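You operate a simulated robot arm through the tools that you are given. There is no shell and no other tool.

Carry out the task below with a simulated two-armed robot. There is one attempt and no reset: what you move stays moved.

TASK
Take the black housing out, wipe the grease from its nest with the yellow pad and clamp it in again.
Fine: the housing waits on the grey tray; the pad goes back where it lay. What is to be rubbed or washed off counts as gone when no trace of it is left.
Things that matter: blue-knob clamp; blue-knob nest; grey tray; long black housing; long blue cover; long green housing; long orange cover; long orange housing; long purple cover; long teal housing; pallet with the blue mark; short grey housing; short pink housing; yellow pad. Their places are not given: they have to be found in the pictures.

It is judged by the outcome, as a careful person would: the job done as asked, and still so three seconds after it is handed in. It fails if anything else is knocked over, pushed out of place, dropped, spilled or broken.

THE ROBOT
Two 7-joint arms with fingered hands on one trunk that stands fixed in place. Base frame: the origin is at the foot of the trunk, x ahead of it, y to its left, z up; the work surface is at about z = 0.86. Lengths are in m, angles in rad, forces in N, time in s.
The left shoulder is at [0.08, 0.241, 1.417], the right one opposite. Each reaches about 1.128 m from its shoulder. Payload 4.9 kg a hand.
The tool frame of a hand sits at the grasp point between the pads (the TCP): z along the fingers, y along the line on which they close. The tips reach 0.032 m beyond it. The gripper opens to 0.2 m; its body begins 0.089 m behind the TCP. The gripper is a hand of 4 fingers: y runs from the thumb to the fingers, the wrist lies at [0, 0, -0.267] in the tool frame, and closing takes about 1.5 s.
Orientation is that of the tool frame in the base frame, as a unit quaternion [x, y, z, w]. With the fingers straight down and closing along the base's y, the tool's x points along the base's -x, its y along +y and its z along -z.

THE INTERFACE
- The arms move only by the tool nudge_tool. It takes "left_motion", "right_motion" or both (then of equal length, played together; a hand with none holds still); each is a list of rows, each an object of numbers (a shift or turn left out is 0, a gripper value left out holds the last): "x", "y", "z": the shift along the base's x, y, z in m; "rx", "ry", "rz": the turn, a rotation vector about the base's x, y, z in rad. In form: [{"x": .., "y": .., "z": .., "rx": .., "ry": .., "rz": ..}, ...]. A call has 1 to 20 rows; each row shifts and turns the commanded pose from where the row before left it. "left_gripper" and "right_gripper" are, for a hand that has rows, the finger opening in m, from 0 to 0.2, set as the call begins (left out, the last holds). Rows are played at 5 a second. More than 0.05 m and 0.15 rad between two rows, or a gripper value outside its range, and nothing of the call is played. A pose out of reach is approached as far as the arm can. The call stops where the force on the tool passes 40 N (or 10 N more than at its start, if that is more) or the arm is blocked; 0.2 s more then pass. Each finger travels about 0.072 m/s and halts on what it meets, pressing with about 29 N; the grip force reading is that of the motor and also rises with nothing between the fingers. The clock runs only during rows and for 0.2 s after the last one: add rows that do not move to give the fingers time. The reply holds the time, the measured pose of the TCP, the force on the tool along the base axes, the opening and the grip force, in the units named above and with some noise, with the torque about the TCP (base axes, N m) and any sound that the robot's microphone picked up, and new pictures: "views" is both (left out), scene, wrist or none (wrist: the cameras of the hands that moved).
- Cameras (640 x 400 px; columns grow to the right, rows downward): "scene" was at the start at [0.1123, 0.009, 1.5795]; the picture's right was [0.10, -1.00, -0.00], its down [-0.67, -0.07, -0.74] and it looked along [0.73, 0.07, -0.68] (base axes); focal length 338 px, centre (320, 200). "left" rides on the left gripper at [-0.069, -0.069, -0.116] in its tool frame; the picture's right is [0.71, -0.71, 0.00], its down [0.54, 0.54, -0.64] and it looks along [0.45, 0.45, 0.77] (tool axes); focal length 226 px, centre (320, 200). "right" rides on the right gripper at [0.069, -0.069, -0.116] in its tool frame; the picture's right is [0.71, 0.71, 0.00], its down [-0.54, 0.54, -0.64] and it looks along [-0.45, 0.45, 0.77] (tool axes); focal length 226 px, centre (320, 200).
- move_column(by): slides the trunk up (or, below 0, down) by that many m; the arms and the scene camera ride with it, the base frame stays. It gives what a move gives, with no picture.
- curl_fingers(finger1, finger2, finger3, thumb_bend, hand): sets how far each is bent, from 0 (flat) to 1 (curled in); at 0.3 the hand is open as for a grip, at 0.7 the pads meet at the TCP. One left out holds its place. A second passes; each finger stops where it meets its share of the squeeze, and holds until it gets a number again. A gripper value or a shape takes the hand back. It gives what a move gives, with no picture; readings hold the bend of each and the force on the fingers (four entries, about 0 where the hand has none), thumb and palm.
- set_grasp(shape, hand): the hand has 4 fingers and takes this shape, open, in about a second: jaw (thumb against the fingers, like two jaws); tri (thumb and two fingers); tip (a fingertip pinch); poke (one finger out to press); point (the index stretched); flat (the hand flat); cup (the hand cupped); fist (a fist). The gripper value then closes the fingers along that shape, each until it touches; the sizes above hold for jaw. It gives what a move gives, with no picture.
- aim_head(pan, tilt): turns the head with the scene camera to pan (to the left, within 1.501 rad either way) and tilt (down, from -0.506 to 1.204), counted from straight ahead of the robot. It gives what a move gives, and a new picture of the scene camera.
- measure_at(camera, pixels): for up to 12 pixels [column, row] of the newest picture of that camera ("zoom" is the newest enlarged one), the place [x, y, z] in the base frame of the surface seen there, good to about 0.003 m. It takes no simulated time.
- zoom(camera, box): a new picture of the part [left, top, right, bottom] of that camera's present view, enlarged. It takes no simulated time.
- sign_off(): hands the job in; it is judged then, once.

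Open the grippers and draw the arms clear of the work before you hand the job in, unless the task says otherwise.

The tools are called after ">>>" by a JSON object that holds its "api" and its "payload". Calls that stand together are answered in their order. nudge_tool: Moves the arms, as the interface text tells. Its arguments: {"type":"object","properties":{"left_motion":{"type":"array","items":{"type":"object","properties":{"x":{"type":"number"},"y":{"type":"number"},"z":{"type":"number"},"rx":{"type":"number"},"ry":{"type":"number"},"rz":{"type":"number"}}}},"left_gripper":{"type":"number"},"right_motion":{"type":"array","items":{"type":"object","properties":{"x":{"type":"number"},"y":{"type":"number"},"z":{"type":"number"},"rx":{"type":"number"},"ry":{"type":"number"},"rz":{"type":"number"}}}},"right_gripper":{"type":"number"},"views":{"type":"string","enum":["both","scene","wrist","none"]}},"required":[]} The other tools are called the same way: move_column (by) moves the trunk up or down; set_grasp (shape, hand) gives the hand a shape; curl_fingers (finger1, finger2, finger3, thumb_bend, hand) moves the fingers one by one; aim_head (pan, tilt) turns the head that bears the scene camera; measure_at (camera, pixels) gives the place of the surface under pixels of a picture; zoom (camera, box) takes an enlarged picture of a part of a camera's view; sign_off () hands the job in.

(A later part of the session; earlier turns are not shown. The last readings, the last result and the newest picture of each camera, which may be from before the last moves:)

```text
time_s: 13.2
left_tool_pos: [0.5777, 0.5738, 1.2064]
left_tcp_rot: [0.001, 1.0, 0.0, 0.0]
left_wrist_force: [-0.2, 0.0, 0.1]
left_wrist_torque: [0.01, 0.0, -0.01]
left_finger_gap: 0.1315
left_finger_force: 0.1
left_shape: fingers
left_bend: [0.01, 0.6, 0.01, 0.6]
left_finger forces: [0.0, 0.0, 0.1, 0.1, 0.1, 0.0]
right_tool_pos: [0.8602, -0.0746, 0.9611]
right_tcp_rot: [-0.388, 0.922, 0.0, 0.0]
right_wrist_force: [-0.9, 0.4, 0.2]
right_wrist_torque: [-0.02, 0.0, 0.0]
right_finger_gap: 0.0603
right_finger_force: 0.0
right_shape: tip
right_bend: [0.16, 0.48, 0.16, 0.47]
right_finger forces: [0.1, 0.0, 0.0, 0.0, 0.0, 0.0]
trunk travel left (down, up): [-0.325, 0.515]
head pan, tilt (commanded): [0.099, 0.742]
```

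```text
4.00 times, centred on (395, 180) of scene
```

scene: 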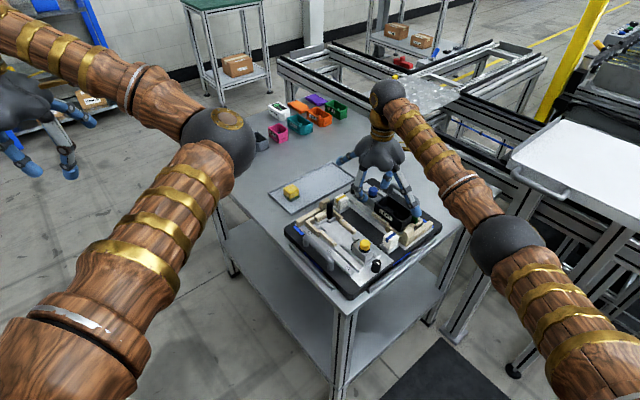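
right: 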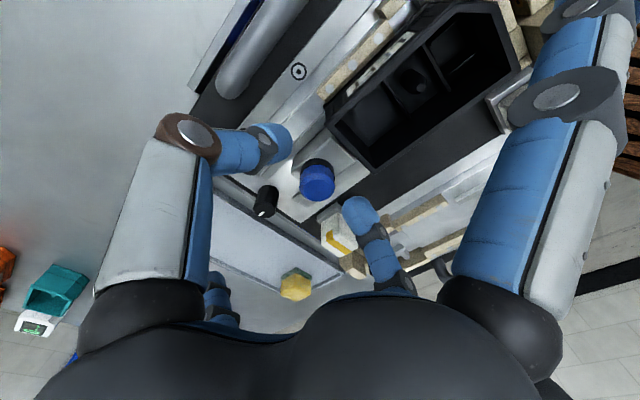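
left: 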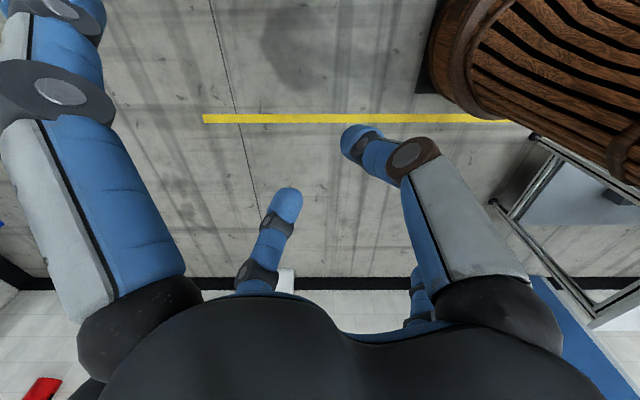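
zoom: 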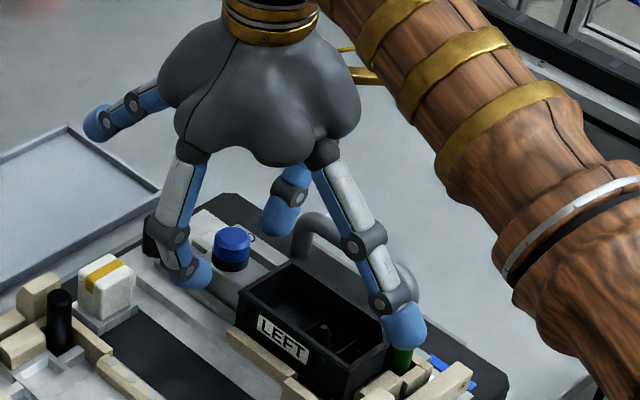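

The spread finger over the housing is close to the green post, so I flatten fingers 1 and 3 and close thumb and finger 2 on the blue knob.

>>> {"api": "curl_fingers", "payload": {"hand": "right", "finger1": 0.0, "finger3": 0.0}}

>>> {"api": "curl_fingers", "payload": {"hand": "right", "finger2": 0.7, "thumb_bend": 0.7}}

>>> {"api": "nudge_tool", "payload": {"right_motion": [{}], "views": "both"}}

>>> {"api": "zoom", "payload": {"camera": "right", "box": [220, 50, 400, 230]}}

>>> {"api": "zoom", "payload": {"camera": "scene", "box": [330, 130, 460, 230]}}

```text
time_s: 14.2
left_tool_pos: [0.5789, 0.5736, 1.2056]
left_tcp_rot: [0.001, 1.0, 0.0, 0.0]
left_wrist_force: [-0.6, -0.2, 0.4]
left_wrist_torque: [0.02, 0.01, 0.01]
left_finger_gap: 0.1313
left_finger_force: 0.0
left_shape: fingers
left_bend: [0.01, 0.6, 0.01, 0.6]
left_finger forces: [0.1, 0.0, 0.0, 0.1, 0.0, 0.1]
right_tool_pos: [0.8602, -0.0748, 0.9614]
right_tcp_rot: [-0.388, 0.922, 0.0, 0.0]
right_wrist_force: [0.2, 0.0, 0.1]
right_wrist_torque: [-0.02, 0.01, 0.0]
right_finger_gap: 0.1314
right_finger_force: 0.1
right_shape: fingers
right_bend: [0.01, 0.48, 0.01, 0.47]
right_finger forces: [0.0, 0.0, 0.2, 0.0, 0.1, 0.0]
trunk travel left (down, up): [-0.325, 0.515]
head pan, tilt (commanded): [0.099, 0.742]
```

```text
time_s: 15.2
left_tool_pos: [0.5796, 0.5743, 1.2055]
left_tcp_rot: [0.001, 1.0, 0.0, 0.001]
left_wrist_force: [-0.4, -0.4, 0.6]
left_wrist_torque: [-0.03, -0.02, -0.02]
left_finger_gap: 0.1312
left_finger_force: 0.0
left_shape: fingers
left_bend: [0.01, 0.6, 0.01, 0.6]
left_finger forces: [0.0, 0.0, 0.0, 0.0, 0.1, 0.1]
right_tool_pos: [0.86, -0.0743, 0.9614]
right_tcp_rot: [-0.389, 0.921, 0.0, 0.0]
right_wrist_force: [0.8, -1.6, 1.3]
right_wrist_torque: [-0.03, -0.02, 0.01]
right_finger_gap: 0.1278
right_finger_force: 6.8
right_shape: fingers
right_bend: [0.01, 0.66, 0.01, 0.67]
right_finger forces: [0.0, 6.1, 0.0, 0.0, 7.7, 0.0]
trunk travel left (down, up): [-0.325, 0.515]
head pan, tilt (commanded): [0.099, 0.742]
```

```text
time_s: 15.6
left_tool_pos: [0.5785, 0.5735, 1.2049]
left_tcp_rot: [0.001, 1.0, 0.0, 0.001]
left_wrist_force: [0.6, -0.2, 0.4]
left_wrist_torque: [-0.02, -0.02, -0.02]
left_finger_gap: 0.1314
left_finger_force: 0.2
left_shape: fingers
left_bend: [0.01, 0.6, 0.01, 0.6]
left_finger forces: [0.0, 0.0, 0.0, 0.1, 0.1, 0.1]
right_tool_pos: [0.8598, -0.0744, 0.9617]
right_tcp_rot: [-0.389, 0.921, 0.0, 0.0]
right_wrist_force: [1.4, -2.4, 1.6]
right_wrist_torque: [-0.03, -0.01, 0.01]
right_finger_gap: 0.128
right_finger_force: 6.8
right_shape: fingers
right_bend: [0.01, 0.66, 0.01, 0.67]
right_finger forces: [0.1, 5.9, 0.1, 0.1, 7.9, 0.0]
trunk travel left (down, up): [-0.325, 0.515]
head pan, tilt (commanded): [0.099, 0.742]
```

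scene: 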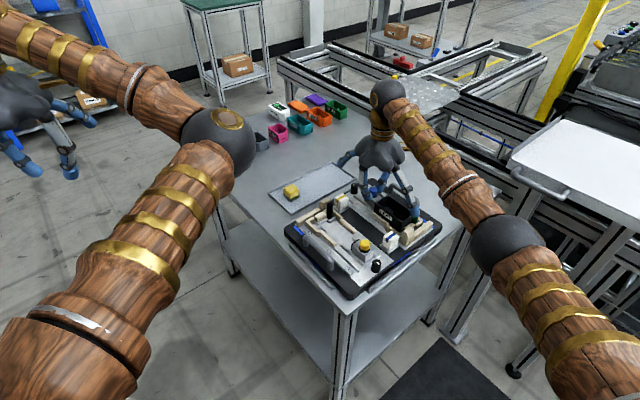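
right: 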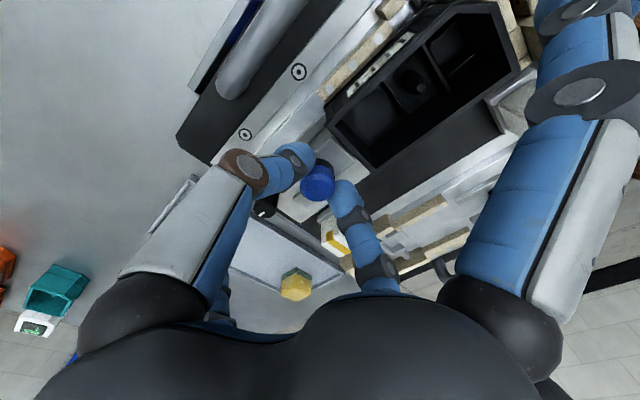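

```text
2.22 times, centred on (310, 140) of right
```

zoom: 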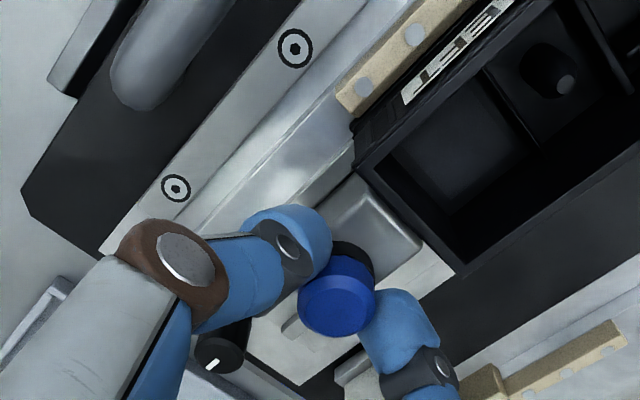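

```text
4.00 times, centred on (395, 180) of scene
```

zoom: 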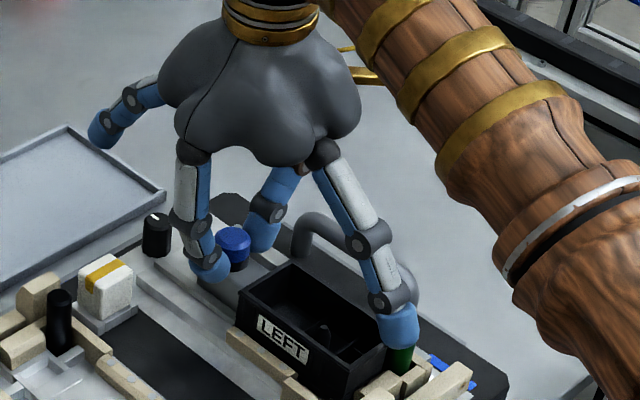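

The pinch holds the knob with about 6–8 N. I try to slide the clamp back along +e2 (0.698,0.716) in small steps and watch the force.

>>> {"api": "nudge_tool", "payload": {"right_motion": [{"x": 0.0035, "y": 0.0036}, {"x": 0.0035, "y": 0.0036}, {"x": 0.0035, "y": 0.0036}], "views": "both"}}

>>> {"api": "zoom", "payload": {"camera": "right", "box": [220, 50, 400, 230]}}

>>> {"api": "zoom", "payload": {"camera": "scene", "box": [330, 130, 460, 230]}}

```text
time_s: 16.4
left_tool_pos: [0.5787, 0.5751, 1.2071]
left_tcp_rot: [0.001, 1.0, 0.0, -0.001]
left_wrist_force: [0.6, -0.2, -0.5]
left_wrist_torque: [0.0, 0.03, -0.02]
left_finger_gap: 0.1314
left_finger_force: 0.3
left_shape: fingers
left_bend: [0.01, 0.6, 0.01, 0.6]
left_finger forces: [0.1, 0.0, 0.0, 0.0, 0.0, 0.0]
right_tool_pos: [0.873, -0.0626, 0.9616]
right_tcp_rot: [-0.389, 0.921, -0.001, 0.002]
right_wrist_force: [3.6, -0.8, -0.4]
right_wrist_torque: [-0.02, -0.08, 0.02]
right_finger_gap: 0.128
right_finger_force: 6.4
right_shape: fingers
right_bend: [0.01, 0.66, 0.01, 0.67]
right_finger forces: [0.0, 5.0, 0.1, 0.0, 7.8, 0.1]
trunk travel left (down, up): [-0.325, 0.515]
head pan, tilt (commanded): [0.099, 0.742]
```

scene: 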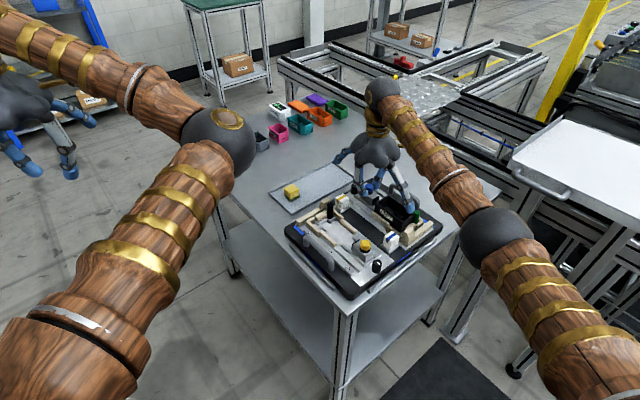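
right: 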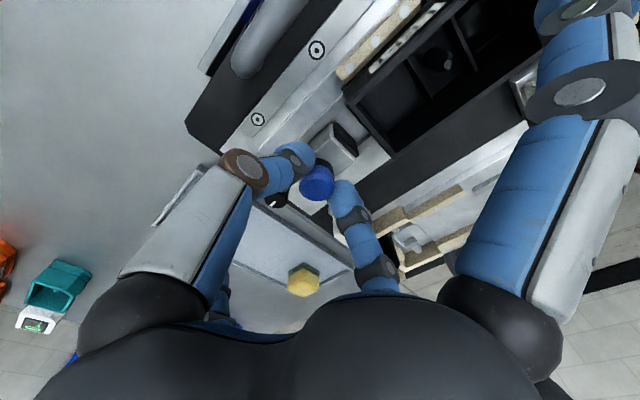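

```text
2.22 times, centred on (310, 140) of right
```

zoom: 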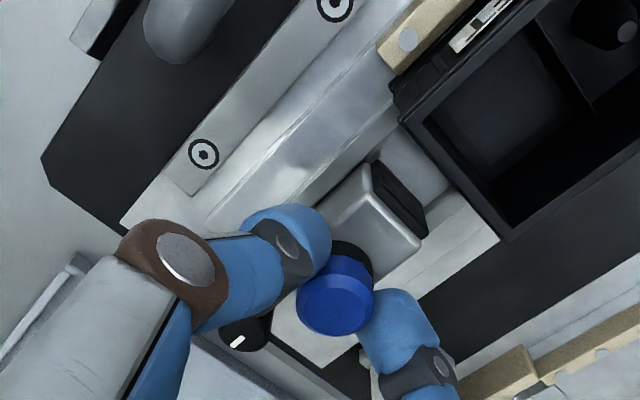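

```text
4.00 times, centred on (395, 180) of scene
```

zoom: 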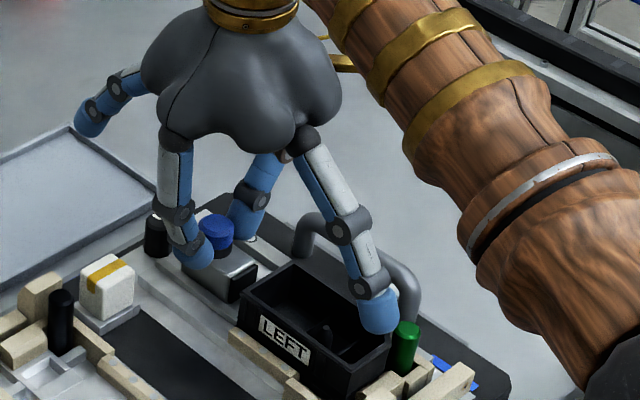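

The clamp slid back about 0.018 m with little force, and its black pad has left the housing. I continue another 0.015 m gently.

>>> {"api": "nudge_tool", "payload": {"right_motion": [{"x": 0.0035, "y": 0.0036}, {"x": 0.0035, "y": 0.0036}, {"x": 0.0028, "y": 0.0029}, {}], "views": "wrist"}}

>>> {"api": "zoom", "payload": {"camera": "right", "box": [220, 50, 400, 230]}}

```text
time_s: 17.4
left_tool_pos: [0.578, 0.5739, 1.2063]
left_tcp_rot: [0.001, 1.0, 0.0, 0.0]
left_wrist_force: [0.1, -0.4, 0.3]
left_wrist_torque: [0.02, -0.01, 0.0]
left_finger_gap: 0.1311
left_finger_force: 0.0
left_shape: fingers
left_bend: [0.01, 0.6, 0.01, 0.6]
left_finger forces: [0.1, 0.0, 0.0, 0.0, 0.0, 0.1]
right_tool_pos: [0.88, -0.055, 0.9607]
right_tcp_rot: [-0.388, 0.922, 0.0, 0.001]
right_wrist_force: [0.2, -1.2, 0.9]
right_wrist_torque: [-0.1, 0.03, -0.01]
right_finger_gap: 0.1281
right_finger_force: 7.4
right_shape: fingers
right_bend: [0.01, 0.66, 0.01, 0.67]
right_finger forces: [0.0, 6.4, 0.1, 0.0, 7.9, 0.1]
trunk travel left (down, up): [-0.325, 0.515]
head pan, tilt (commanded): [0.099, 0.742]
```

right: 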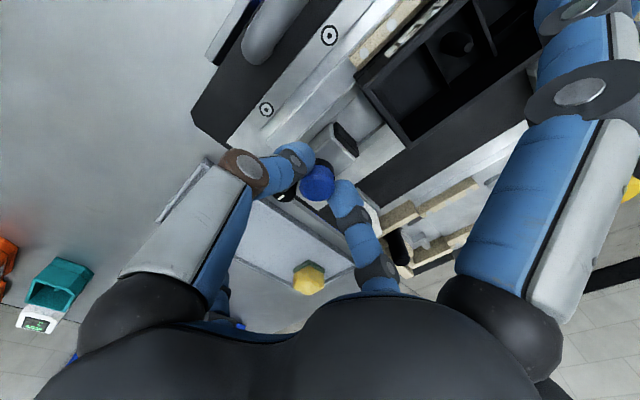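

```text
2.22 times, centred on (310, 140) of right
```

zoom: 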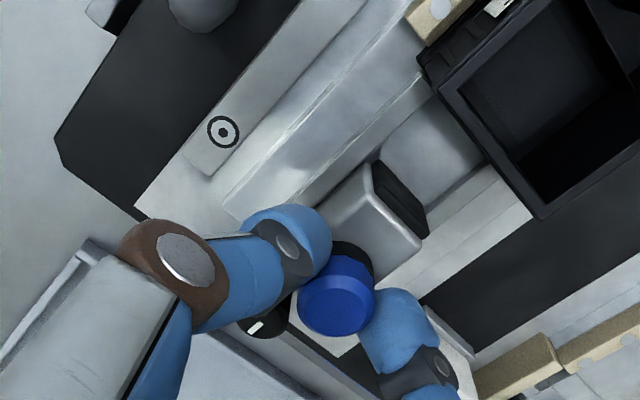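

It has moved 0.028 m smoothly. I push a little further to its stop, then open to see whether it stays.

>>> {"api": "nudge_tool", "payload": {"right_motion": [{"x": 0.0018, "y": 0.0018}, {"x": 0.0018, "y": 0.0018}, {}], "views": "none"}}

>>> {"api": "curl_fingers", "payload": {"hand": "right", "finger2": 0.48, "thumb_bend": 0.48}}

>>> {"api": "nudge_tool", "payload": {"right_motion": [{}], "views": "both"}}

>>> {"api": "zoom", "payload": {"camera": "right", "box": [220, 50, 400, 230]}}

>>> {"api": "zoom", "payload": {"camera": "scene", "box": [330, 130, 460, 230]}}

```text
time_s: 18.2
left_tool_pos: [0.5783, 0.5729, 1.2072]
left_tcp_rot: [0.001, 1.0, 0.001, 0.0]
left_wrist_force: [0.6, 0.8, 0.8]
left_wrist_torque: [0.01, 0.01, -0.01]
left_finger_gap: 0.1313
left_finger_force: 0.0
left_shape: fingers
left_bend: [0.01, 0.6, 0.01, 0.6]
left_finger forces: [0.1, 0.1, 0.0, 0.0, 0.0, 0.0]
right_tool_pos: [0.8847, -0.0506, 0.9626]
right_tcp_rot: [-0.388, 0.922, 0.001, 0.0]
right_wrist_force: [-3.7, -6.4, 0.3]
right_wrist_torque: [-0.2, 0.12, 0.02]
right_finger_gap: 0.1277
right_finger_force: 7.5
right_shape: fingers
right_bend: [0.01, 0.66, 0.01, 0.67]
right_finger forces: [0.1, 7.2, 0.0, 0.0, 7.9, 0.0]
trunk travel left (down, up): [-0.325, 0.515]
head pan, tilt (commanded): [0.099, 0.742]
```

```text
time_s: 19.2
left_tool_pos: [0.5787, 0.5736, 1.2058]
left_tcp_rot: [0.001, 1.0, 0.001, -0.001]
left_wrist_force: [0.1, -0.3, -0.4]
left_wrist_torque: [0.02, 0.0, 0.0]
left_finger_gap: 0.1316
left_finger_force: 0.0
left_shape: fingers
left_bend: [0.01, 0.6, 0.01, 0.6]
left_finger forces: [0.0, 0.0, 0.1, 0.0, 0.0, 0.1]
right_tool_pos: [0.8834, -0.0482, 0.9621]
right_tcp_rot: [-0.388, 0.922, 0.0, 0.0]
right_wrist_force: [0.4, -0.8, -0.3]
right_wrist_torque: [0.01, -0.01, 0.0]
right_finger_gap: 0.1419
right_finger_force: 0.1
right_shape: fingers
right_bend: [0.01, 0.48, 0.01, 0.48]
right_finger forces: [0.0, 0.1, 0.0, 0.0, 0.0, 0.1]
trunk travel left (down, up): [-0.325, 0.515]
head pan, tilt (commanded): [0.099, 0.742]
```

```text
time_s: 19.6
left_tool_pos: [0.5788, 0.5733, 1.2067]
left_tcp_rot: [0.0, 1.0, 0.0, -0.001]
left_wrist_force: [0.1, 0.1, 0.9]
left_wrist_torque: [-0.01, 0.0, -0.02]
left_finger_gap: 0.1312
left_finger_force: 0.1
left_shape: fingers
left_bend: [0.01, 0.6, 0.01, 0.6]
left_finger forces: [0.0, 0.1, 0.0, 0.0, 0.0, 0.0]
right_tool_pos: [0.8852, -0.0492, 0.96]
right_tcp_rot: [-0.389, 0.921, 0.0, 0.001]
right_wrist_force: [-0.2, 0.0, 0.7]
right_wrist_torque: [-0.02, 0.01, -0.02]
right_finger_gap: 0.1415
right_finger_force: 0.5
right_shape: fingers
right_bend: [0.01, 0.48, 0.01, 0.48]
right_finger forces: [0.0, 0.2, 0.0, 0.0, 0.1, 0.0]
trunk travel left (down, up): [-0.325, 0.515]
head pan, tilt (commanded): [0.099, 0.742]
```

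scene: 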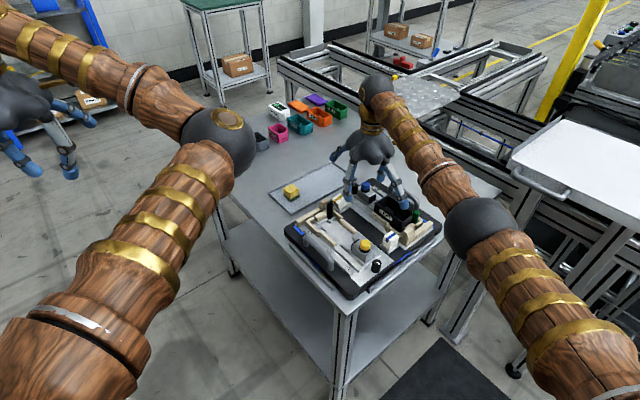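
right: 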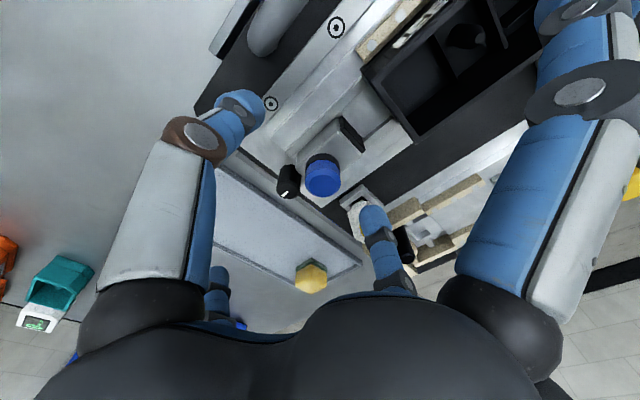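

```text
2.22 times, centred on (310, 140) of right
```

zoom: 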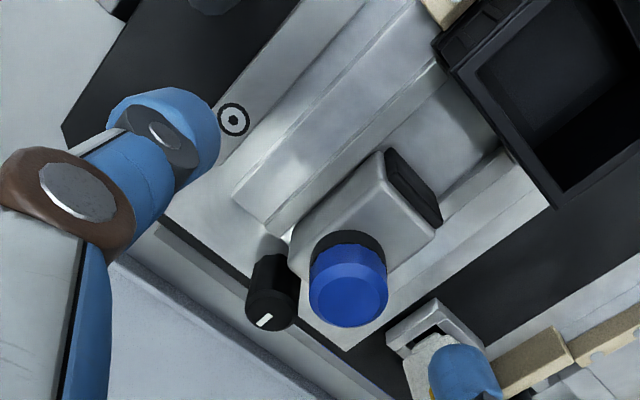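

```text
4.00 times, centred on (395, 180) of scene
```

zoom: 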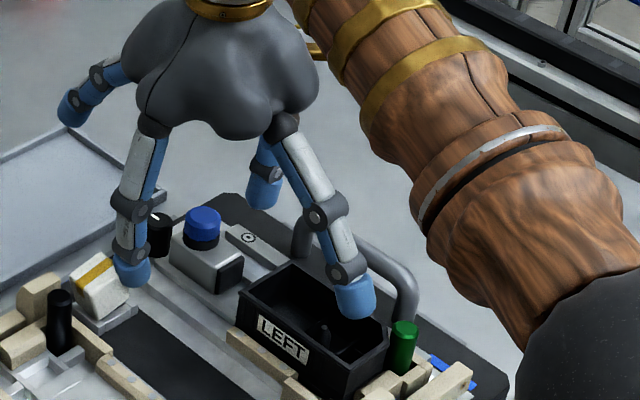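

The clamp stays back, but opening finger 2 has leaned against the yellow-striped white block (scene zoom (98,285)), which looks tilted. I close finger 2 again at once to relieve it.

>>> {"api": "curl_fingers", "payload": {"hand": "right", "finger2": 0.6, "thumb_bend": 0.5}}

>>> {"api": "zoom", "payload": {"camera": "scene", "box": [330, 170, 390, 220]}}

>>> {"api": "zoom", "payload": {"camera": "right", "box": [300, 150, 420, 250]}}

```text
time_s: 20.6
left_tool_pos: [0.5779, 0.5726, 1.2062]
left_tcp_rot: [0.002, 1.0, 0.0, 0.0]
left_wrist_force: [-1.4, 0.0, -0.2]
left_wrist_torque: [0.0, 0.02, 0.01]
left_finger_gap: 0.1314
left_finger_force: 0.0
left_shape: fingers
left_bend: [0.01, 0.6, 0.01, 0.6]
left_finger forces: [0.0, 0.0, 0.0, 0.0, 0.0, 0.0]
right_tool_pos: [0.8846, -0.0488, 0.9615]
right_tcp_rot: [-0.388, 0.922, -0.001, 0.001]
right_wrist_force: [0.6, 0.2, 0.3]
right_wrist_torque: [0.0, -0.01, 0.02]
right_finger_gap: 0.1399
right_finger_force: 0.0
right_shape: fingers
right_bend: [0.01, 0.6, 0.01, 0.5]
right_finger forces: [0.0, 0.1, 0.0, 0.1, 0.1, 0.1]
trunk travel left (down, up): [-0.325, 0.515]
head pan, tilt (commanded): [0.099, 0.742]
```

```text
8.00 times, centred on (360, 195) of scene
```

zoom: 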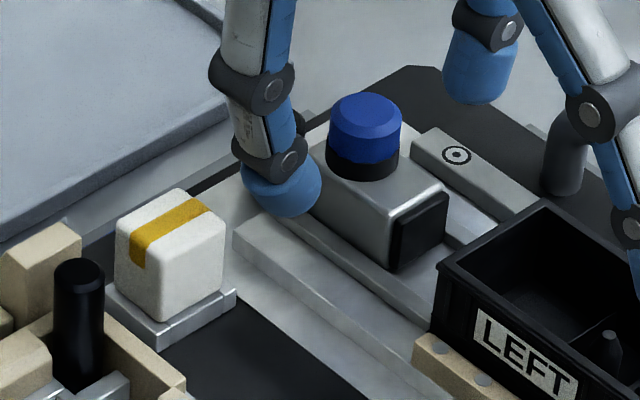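

```text
4.00 times, centred on (360, 200) of right
```

zoom: 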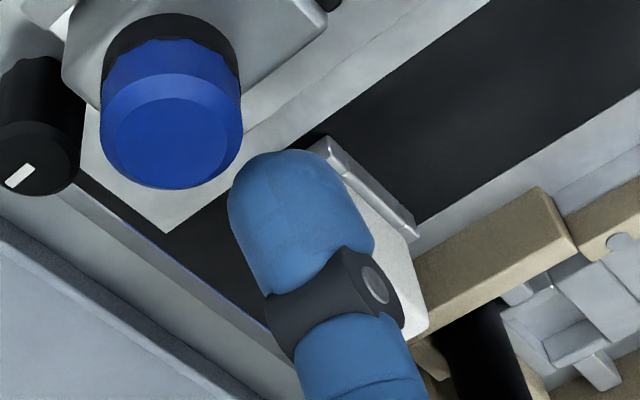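

The block has settled back upright in its holder. I raise the hand straight up with the fingers kept in, and then compare the block to its first picture.

>>> {"api": "nudge_tool", "payload": {"right_motion": [{"z": 0.02}, {"z": 0.03}, {"z": 0.04}, {"z": 0.03}], "views": "both"}}

>>> {"api": "zoom", "payload": {"camera": "scene", "box": [345, 170, 435, 255]}}

>>> {"api": "measure_at", "payload": {"camera": "zoom", "pixels": [[95, 135], [85, 125], [125, 180], [60, 200]]}}

>>> {"api": "zoom", "payload": {"camera": "right", "box": [220, 50, 400, 230]}}

```text
time_s: 21.6
left_tool_pos: [0.5768, 0.5736, 1.2072]
left_tcp_rot: [0.002, 1.0, 0.001, 0.001]
left_wrist_force: [1.0, -0.5, 0.6]
left_wrist_torque: [-0.01, -0.01, 0.0]
left_finger_gap: 0.131
left_finger_force: 0.0
left_shape: fingers
left_bend: [0.01, 0.6, 0.01, 0.6]
left_finger forces: [0.0, 0.0, 0.1, 0.1, 0.0, 0.1]
right_tool_pos: [0.8843, -0.049, 1.082]
right_tcp_rot: [-0.388, 0.922, 0.0, 0.0]
right_wrist_force: [-0.9, -0.4, 0.5]
right_wrist_torque: [-0.03, 0.04, -0.04]
right_finger_gap: 0.1397
right_finger_force: 0.0
right_shape: fingers
right_bend: [0.01, 0.6, 0.01, 0.5]
right_finger forces: [0.0, 0.0, 0.0, 0.1, 0.0, 0.1]
trunk travel left (down, up): [-0.325, 0.515]
head pan, tilt (commanded): [0.099, 0.742]
```

scene: 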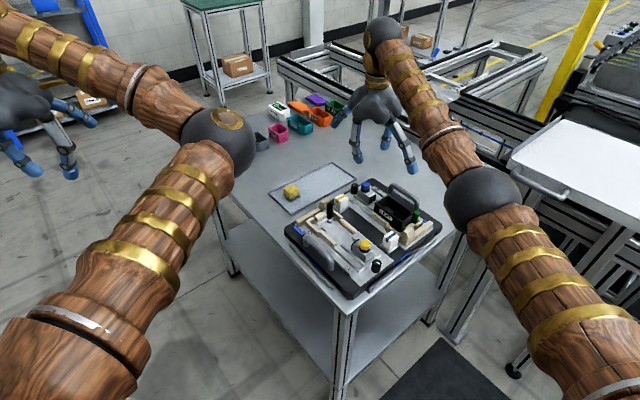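
right: 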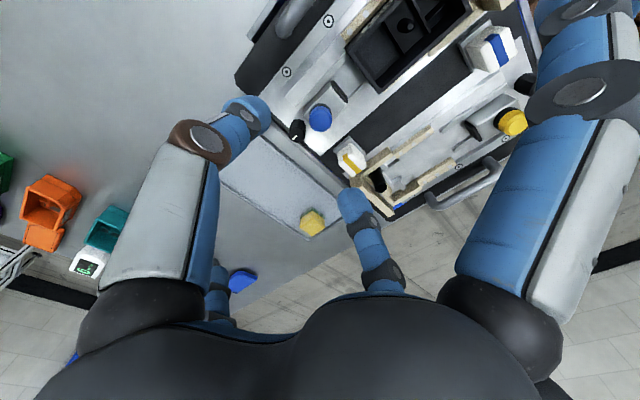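

```text
4.71 times, centred on (390, 212) of scene
```

zoom: 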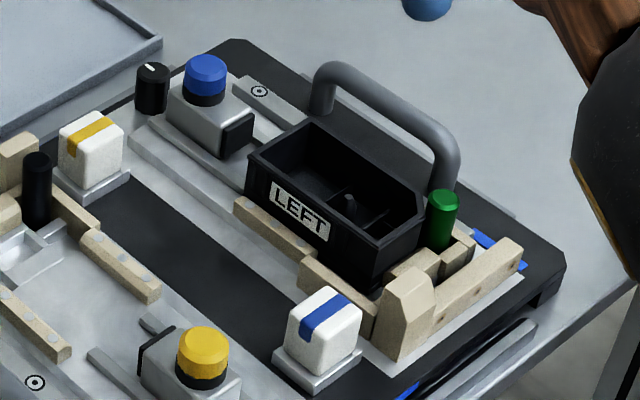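

```text
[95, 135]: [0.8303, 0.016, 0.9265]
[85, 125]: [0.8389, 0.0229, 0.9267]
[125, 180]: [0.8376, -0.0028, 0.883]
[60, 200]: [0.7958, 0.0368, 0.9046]
```

```text
2.22 times, centred on (310, 140) of right
```

zoom: 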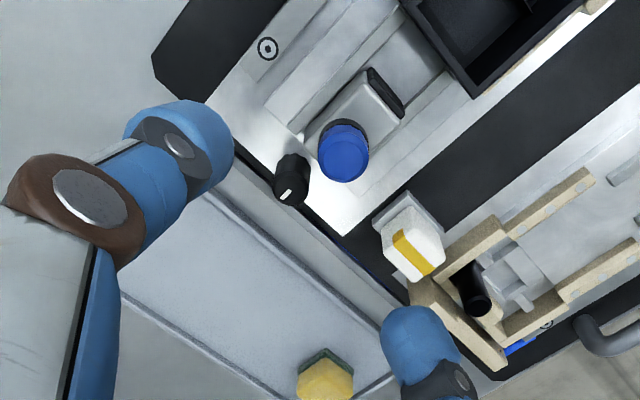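

The block is back at its first place ([0.830,0.016,0.927] vs [0.832,0.017,0.926]). Next I need the spread fingers' clearance over the retracted blue knob when gripping the housing; I measure the left hand's flat fingers for this.

>>> {"api": "measure_at", "payload": {"camera": "left", "pixels": [[415, 290], [415, 275], [420, 320], [410, 310], [55, 5], [40, 3], [60, 20], [90, 40], [350, 130], [288, 195], [345, 142], [290, 205]]}}

>>> {"api": "measure_at", "payload": {"camera": "right", "pixels": [[205, 275], [212, 290], [215, 305], [220, 265], [555, 5], [590, 10], [345, 195], [250, 105]]}}

>>> {"api": "zoom", "payload": {"camera": "scene", "box": [325, 80, 430, 185]}}

```text
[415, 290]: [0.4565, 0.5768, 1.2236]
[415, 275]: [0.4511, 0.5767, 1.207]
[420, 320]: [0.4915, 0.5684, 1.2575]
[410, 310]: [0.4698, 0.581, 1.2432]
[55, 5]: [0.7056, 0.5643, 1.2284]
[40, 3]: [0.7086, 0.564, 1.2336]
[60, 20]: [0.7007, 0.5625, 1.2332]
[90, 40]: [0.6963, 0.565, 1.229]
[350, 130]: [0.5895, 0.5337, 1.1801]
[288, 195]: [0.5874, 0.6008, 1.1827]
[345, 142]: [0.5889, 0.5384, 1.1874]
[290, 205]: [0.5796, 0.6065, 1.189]
```

```text
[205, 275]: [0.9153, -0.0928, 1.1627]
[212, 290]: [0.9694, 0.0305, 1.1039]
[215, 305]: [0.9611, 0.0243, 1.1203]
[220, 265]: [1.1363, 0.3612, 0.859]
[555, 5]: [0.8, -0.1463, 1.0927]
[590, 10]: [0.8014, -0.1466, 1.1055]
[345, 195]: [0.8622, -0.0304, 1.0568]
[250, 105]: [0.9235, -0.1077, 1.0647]
```

```text
3.81 times, centred on (378, 132) of scene
```

zoom: 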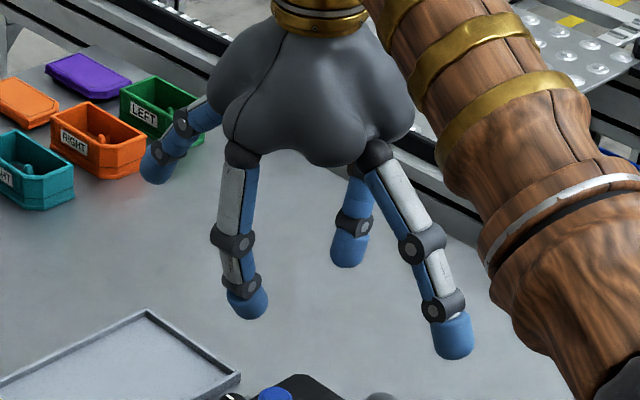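

The spread fingers end at TCP level about 0.13 m out, so over the retracted knob I will tilt the hand ~0.15 rad about the pinch axis to raise that side. First I measure the grey tray for the housing's waiting place.

>>> {"api": "zoom", "payload": {"camera": "scene", "box": [260, 155, 370, 225]}}

>>> {"api": "measure_at", "payload": {"camera": "zoom", "pixels": [[62, 215], [450, 50], [560, 130], [180, 340], [330, 190], [400, 150], [210, 165], [170, 225], [440, 130], [155, 190], [215, 225], [185, 240]]}}

```text
5.71 times, centred on (315, 190) of scene
```

zoom: 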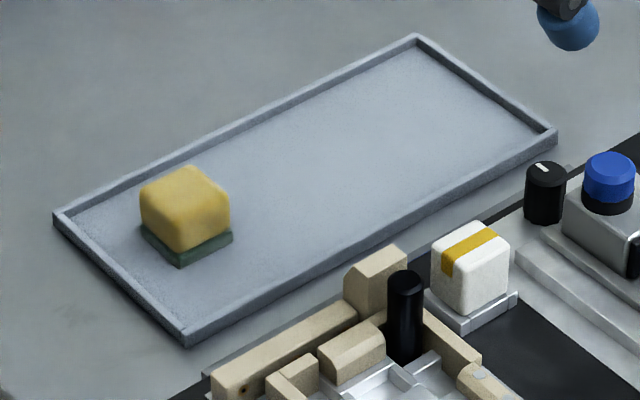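

```text
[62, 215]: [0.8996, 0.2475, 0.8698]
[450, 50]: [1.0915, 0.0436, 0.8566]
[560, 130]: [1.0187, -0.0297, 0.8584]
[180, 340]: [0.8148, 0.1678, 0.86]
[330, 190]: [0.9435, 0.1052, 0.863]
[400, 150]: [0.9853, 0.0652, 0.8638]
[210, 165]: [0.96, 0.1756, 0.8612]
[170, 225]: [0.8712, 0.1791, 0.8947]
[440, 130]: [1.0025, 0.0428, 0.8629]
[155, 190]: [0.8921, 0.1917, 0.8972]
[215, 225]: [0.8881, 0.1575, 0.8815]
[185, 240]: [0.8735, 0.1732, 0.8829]
```

The tray is about 0.28×0.116 m with its long side along e1, the pad at its left end, so the housing fits at about (1.00,0.067) turned 90°. Now I set the tip shape and go above the housing with the hand tilted 0.15 rad about the pinch axis.

>>> {"api": "set_grasp", "payload": {"hand": "right", "shape": "tip"}}

>>> {"api": "nudge_tool", "payload": {"right_motion": [{"x": -0.021, "y": -0.0215, "rx": 0.0535, "ry": -0.0525}, {"x": -0.021, "y": -0.0215, "rx": 0.0535, "ry": -0.0525}, {"x": -0.021, "y": -0.0215}, {"x": -0.0222, "y": -0.0215, "z": -0.02}, {"z": -0.03}, {}], "right_gripper": 0.095, "views": "both"}}

>>> {"api": "zoom", "payload": {"camera": "right", "box": [220, 50, 420, 250]}}

>>> {"api": "zoom", "payload": {"camera": "scene", "box": [335, 130, 455, 240]}}

```text
time_s: 22.5
left_tool_pos: [0.5779, 0.5732, 1.2077]
left_tcp_rot: [0.0, 1.0, 0.0, -0.001]
left_wrist_force: [0.7, -0.2, -0.3]
left_wrist_torque: [-0.03, 0.0, 0.01]
left_finger_gap: 0.1313
left_finger_force: 0.0
left_shape: fingers
left_bend: [0.01, 0.6, 0.01, 0.6]
left_finger forces: [0.0, 0.1, 0.0, 0.0, 0.0, 0.0]
right_tool_pos: [0.8853, -0.0489, 1.0814]
right_tcp_rot: [-0.388, 0.922, 0.0, 0.0]
right_wrist_force: [0.9, 0.7, 0.5]
right_wrist_torque: [-0.01, 0.03, 0.01]
right_finger_gap: 0.1875
right_finger_force: 0.1
right_shape: tip
right_bend: [0.15, 0.27, 0.15, 0.26]
right_finger forces: [0.0, 0.0, 0.1, 0.0, 0.0, 0.0]
trunk travel left (down, up): [-0.325, 0.515]
head pan, tilt (commanded): [0.099, 0.742]
```

```text
time_s: 23.9
left_tool_pos: [0.5781, 0.5743, 1.2059]
left_tcp_rot: [0.001, 1.0, 0.0, 0.0]
left_wrist_force: [-0.7, -0.3, 0.0]
left_wrist_torque: [0.0, 0.01, 0.02]
left_finger_gap: 0.1311
left_finger_force: 0.1
left_shape: fingers
left_bend: [0.01, 0.6, 0.01, 0.6]
left_finger forces: [0.1, 0.1, 0.0, 0.1, 0.0, 0.0]
right_tool_pos: [0.7984, -0.1344, 1.0289]
right_tcp_rot: [-0.387, 0.919, 0.03, 0.068]
right_wrist_force: [-0.6, -0.4, 0.7]
right_wrist_torque: [-0.01, -0.01, 0.02]
right_finger_gap: 0.0955
right_finger_force: 0.0
right_shape: tip
right_bend: [0.15, 0.39, 0.16, 0.37]
right_finger forces: [0.0, 0.1, 0.0, 0.1, 0.0, 0.0]
trunk travel left (down, up): [-0.325, 0.515]
head pan, tilt (commanded): [0.099, 0.742]
```

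scene: 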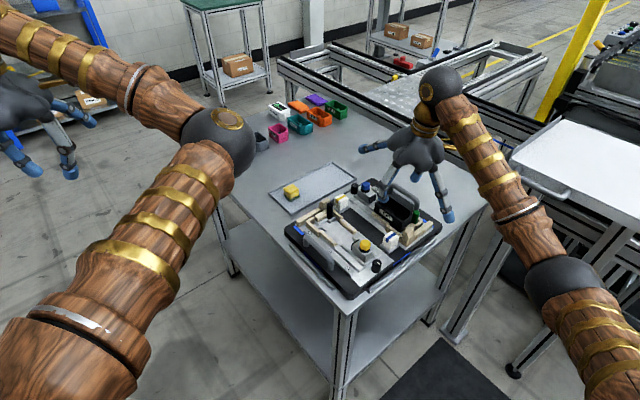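
right: 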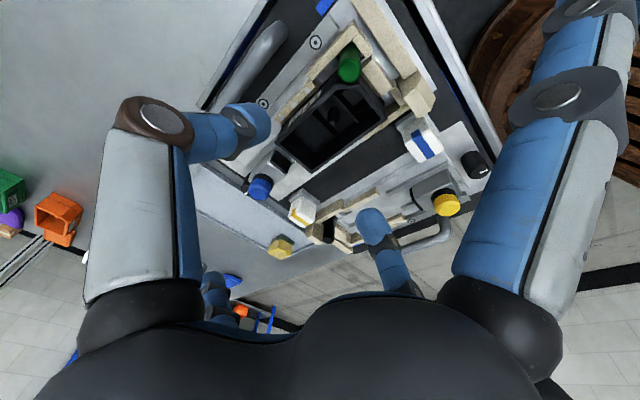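

```text
2.00 times, centred on (320, 150) of right
```

zoom: 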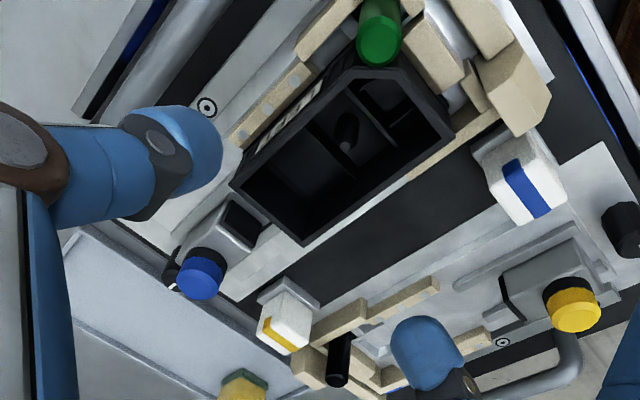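

```text
3.64 times, centred on (395, 185) of scene
```

zoom: 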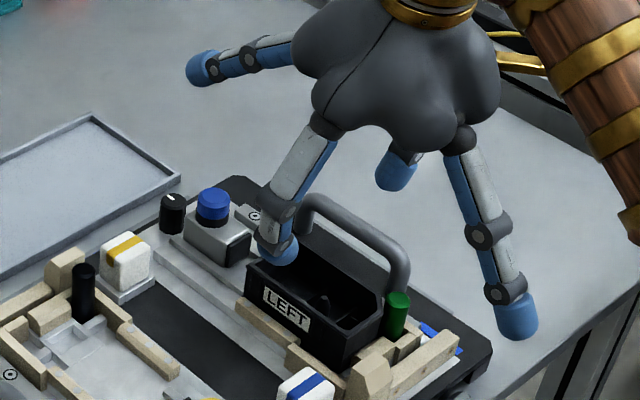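

The tilt looks right: the +e2 finger is raised over the blue knob and the other hangs outside the stops. I lower to TCP z≈0.943.

>>> {"api": "nudge_tool", "payload": {"right_motion": [{"z": -0.03, "y": -0.001}, {"z": -0.025}, {"z": -0.02}, {"z": -0.011}, {}], "views": "both"}}

>>> {"api": "zoom", "payload": {"camera": "right", "box": [220, 50, 420, 250]}}

>>> {"api": "zoom", "payload": {"camera": "scene", "box": [335, 140, 455, 250]}}

```text
time_s: 25.1
left_tool_pos: [0.5782, 0.5739, 1.2062]
left_tcp_rot: [0.001, 1.0, 0.0, 0.0]
left_wrist_force: [0.4, -0.7, 0.4]
left_wrist_torque: [0.01, 0.01, 0.01]
left_finger_gap: 0.1311
left_finger_force: 0.0
left_shape: fingers
left_bend: [0.01, 0.6, 0.01, 0.6]
left_finger forces: [0.0, 0.0, 0.0, 0.0, 0.0, 0.1]
right_tool_pos: [0.7977, -0.1366, 0.9455]
right_tcp_rot: [-0.388, 0.919, 0.029, 0.07]
right_wrist_force: [-0.4, 0.6, 0.2]
right_wrist_torque: [-0.01, -0.01, 0.0]
right_finger_gap: 0.0954
right_finger_force: 0.1
right_shape: tip
right_bend: [0.15, 0.39, 0.16, 0.37]
right_finger forces: [0.0, 0.1, 0.0, 0.1, 0.1, 0.1]
trunk travel left (down, up): [-0.325, 0.515]
head pan, tilt (commanded): [0.099, 0.742]
```

scene: 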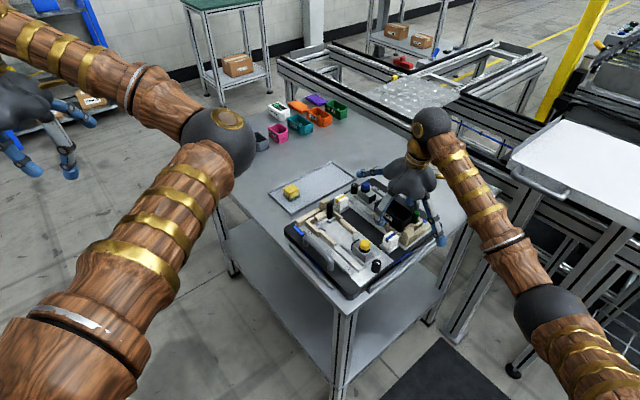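
right: 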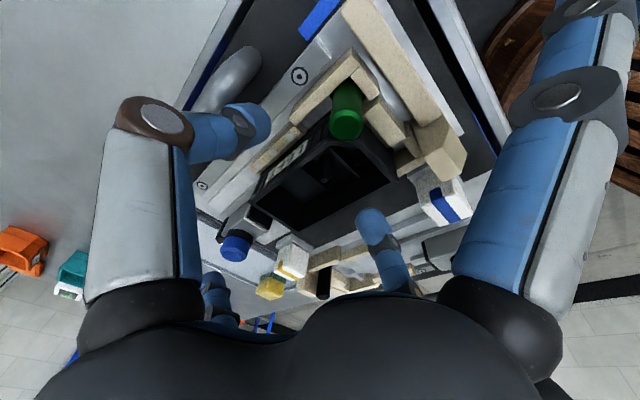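

```text
2.00 times, centred on (320, 150) of right
```

zoom: 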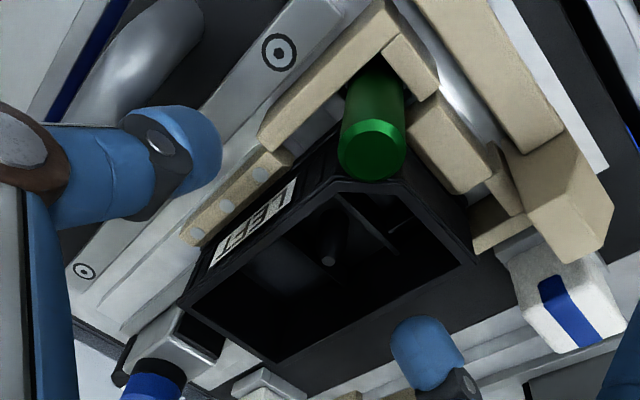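

```text
3.64 times, centred on (395, 195) of scene
```

zoom: 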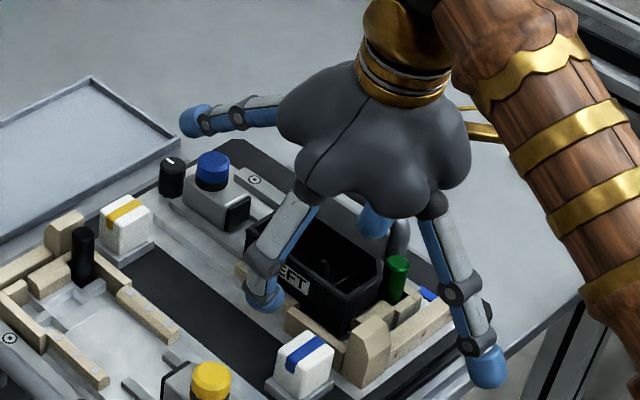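

The pads are beside the housing with no contact. I measure the tip positions relative to the housing to check centring along its length.

>>> {"api": "measure_at", "payload": {"camera": "right", "pixels": [[262, 125], [266, 132], [372, 215], [368, 222], [252, 195], [330, 140], [395, 180], [300, 228], [345, 130]]}}

```text
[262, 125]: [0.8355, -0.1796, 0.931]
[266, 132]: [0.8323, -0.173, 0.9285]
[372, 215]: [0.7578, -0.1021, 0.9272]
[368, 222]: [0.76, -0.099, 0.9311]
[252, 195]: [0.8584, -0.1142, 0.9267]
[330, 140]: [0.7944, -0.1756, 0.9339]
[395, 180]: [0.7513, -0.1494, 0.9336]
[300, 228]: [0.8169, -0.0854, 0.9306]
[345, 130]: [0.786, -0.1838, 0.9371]
```

The tip line is within a few mm of the housing's centre. I close the pinch on the housing.

>>> {"api": "nudge_tool", "payload": {"right_motion": [{}, {}, {}, {}, {}, {}], "right_gripper": 0.04, "views": "both"}}

>>> {"api": "zoom", "payload": {"camera": "right", "box": [220, 50, 420, 250]}}

>>> {"api": "zoom", "payload": {"camera": "scene", "box": [335, 140, 455, 250]}}

```text
time_s: 26.5
left_tool_pos: [0.5779, 0.5734, 1.2059]
left_tcp_rot: [0.001, 1.0, 0.001, 0.0]
left_wrist_force: [0.7, -0.5, -0.5]
left_wrist_torque: [-0.01, -0.01, 0.0]
left_finger_gap: 0.1312
left_finger_force: 0.1
left_shape: fingers
left_bend: [0.01, 0.6, 0.01, 0.6]
left_finger forces: [0.1, 0.1, 0.0, 0.0, 0.0, 0.1]
right_tool_pos: [0.7992, -0.1364, 0.9448]
right_tcp_rot: [-0.388, 0.919, 0.029, 0.069]
right_wrist_force: [0.6, 1.0, 1.0]
right_wrist_torque: [0.07, -0.02, -0.02]
right_finger_gap: 0.0469
right_finger_force: 29.0
right_shape: tip
right_bend: [0.29, 0.52, 0.2, 0.51]
right_finger forces: [0.0, 26.3, 0.7, 0.0, 26.3, 0.0]
trunk travel left (down, up): [-0.325, 0.515]
head pan, tilt (commanded): [0.099, 0.742]
```

scene: 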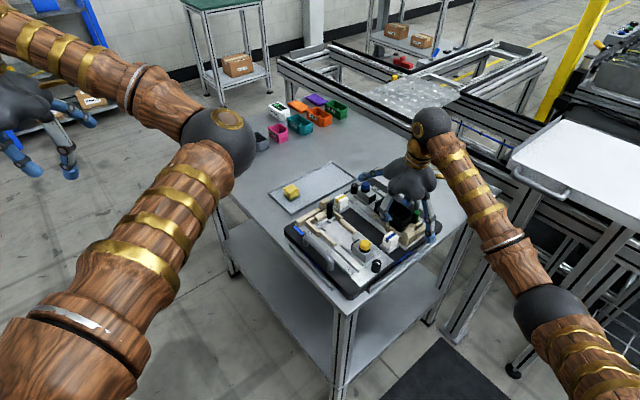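
right: 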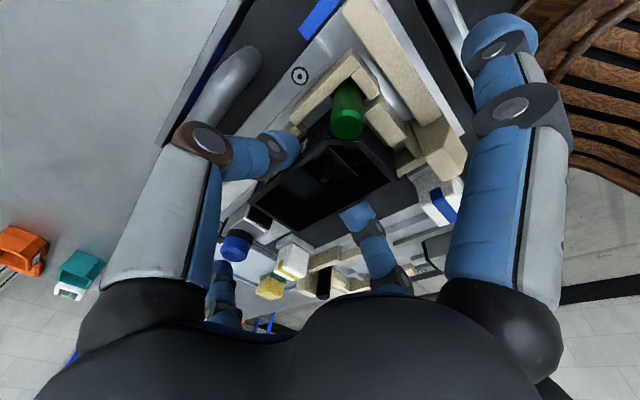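

```text
2.00 times, centred on (320, 150) of right
```

zoom: 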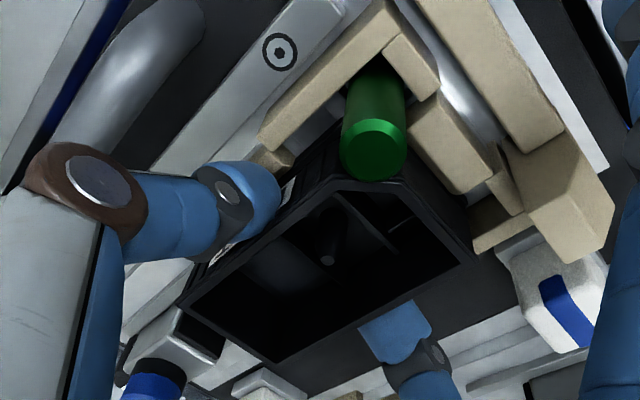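

```text
3.64 times, centred on (395, 195) of scene
```

zoom: 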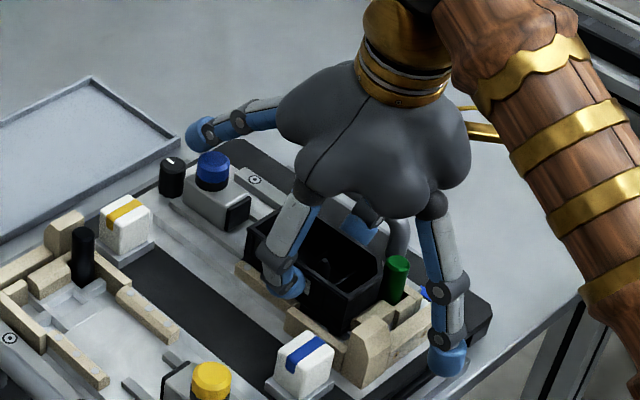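

The grip is 26 N on each side, but fingers 1 and 3 also crept inward and finger 3 touches the blue knob lightly (0.7 N). I flatten those two again while holding the pinch.

>>> {"api": "curl_fingers", "payload": {"hand": "right", "finger1": 0.0, "finger3": 0.0, "finger2": 0.8, "thumb_bend": 0.8}}

>>> {"api": "zoom", "payload": {"camera": "scene", "box": [335, 140, 455, 250]}}

```text
time_s: 27.5
left_tool_pos: [0.5774, 0.5736, 1.2071]
left_tcp_rot: [0.001, 1.0, -0.001, 0.001]
left_wrist_force: [-0.2, -0.1, -0.2]
left_wrist_torque: [0.02, 0.02, 0.03]
left_finger_gap: 0.1311
left_finger_force: 0.0
left_shape: fingers
left_bend: [0.01, 0.6, 0.01, 0.6]
left_finger forces: [0.0, 0.0, 0.0, 0.0, 0.0, 0.1]
right_tool_pos: [0.799, -0.1374, 0.9476]
right_tcp_rot: [-0.387, 0.919, 0.029, 0.071]
right_wrist_force: [16.6, -11.9, 28.3]
right_wrist_torque: [0.26, 0.03, 0.13]
right_finger_gap: 0.1298
right_finger_force: 29.9
right_shape: fingers
right_bend: [0.01, 0.57, 0.01, 0.62]
right_finger forces: [0.0, 27.4, 0.0, 0.1, 32.3, 0.0]
trunk travel left (down, up): [-0.325, 0.515]
head pan, tilt (commanded): [0.099, 0.742]
```

```text
3.64 times, centred on (395, 195) of scene
```

zoom: 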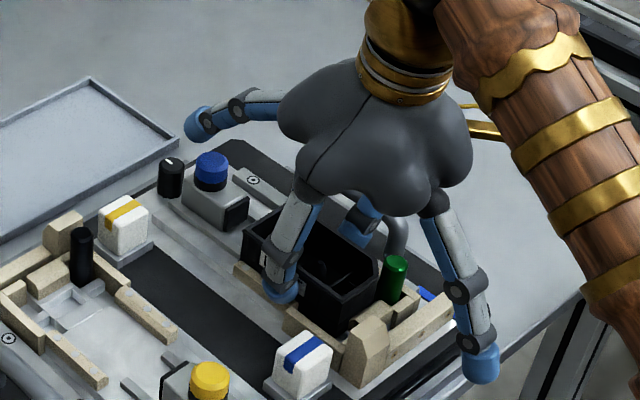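

The wrist now reads 28 N upward and the digits bent further, so something slipped. I look closely before doing anything else.

>>> {"api": "zoom", "payload": {"camera": "right", "box": [220, 50, 420, 250]}}

>>> {"api": "zoom", "payload": {"camera": "scene", "box": [370, 175, 430, 235]}}

```text
2.00 times, centred on (320, 150) of right
```

zoom: 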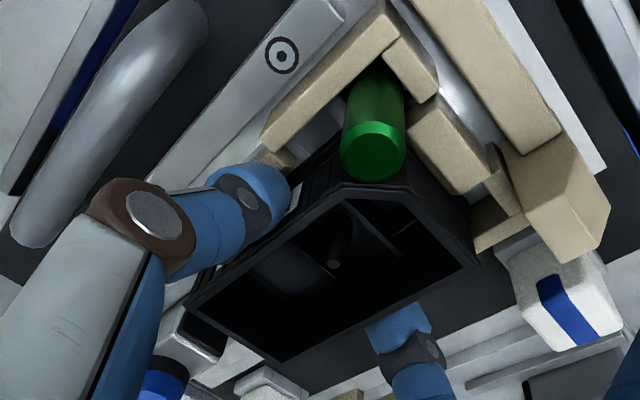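

```text
6.67 times, centred on (400, 205) of scene
```

zoom: 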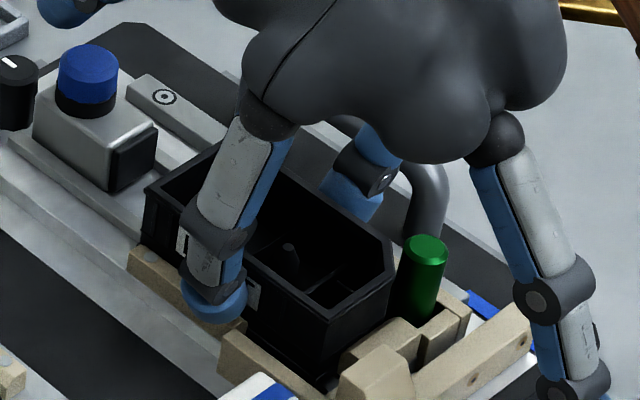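

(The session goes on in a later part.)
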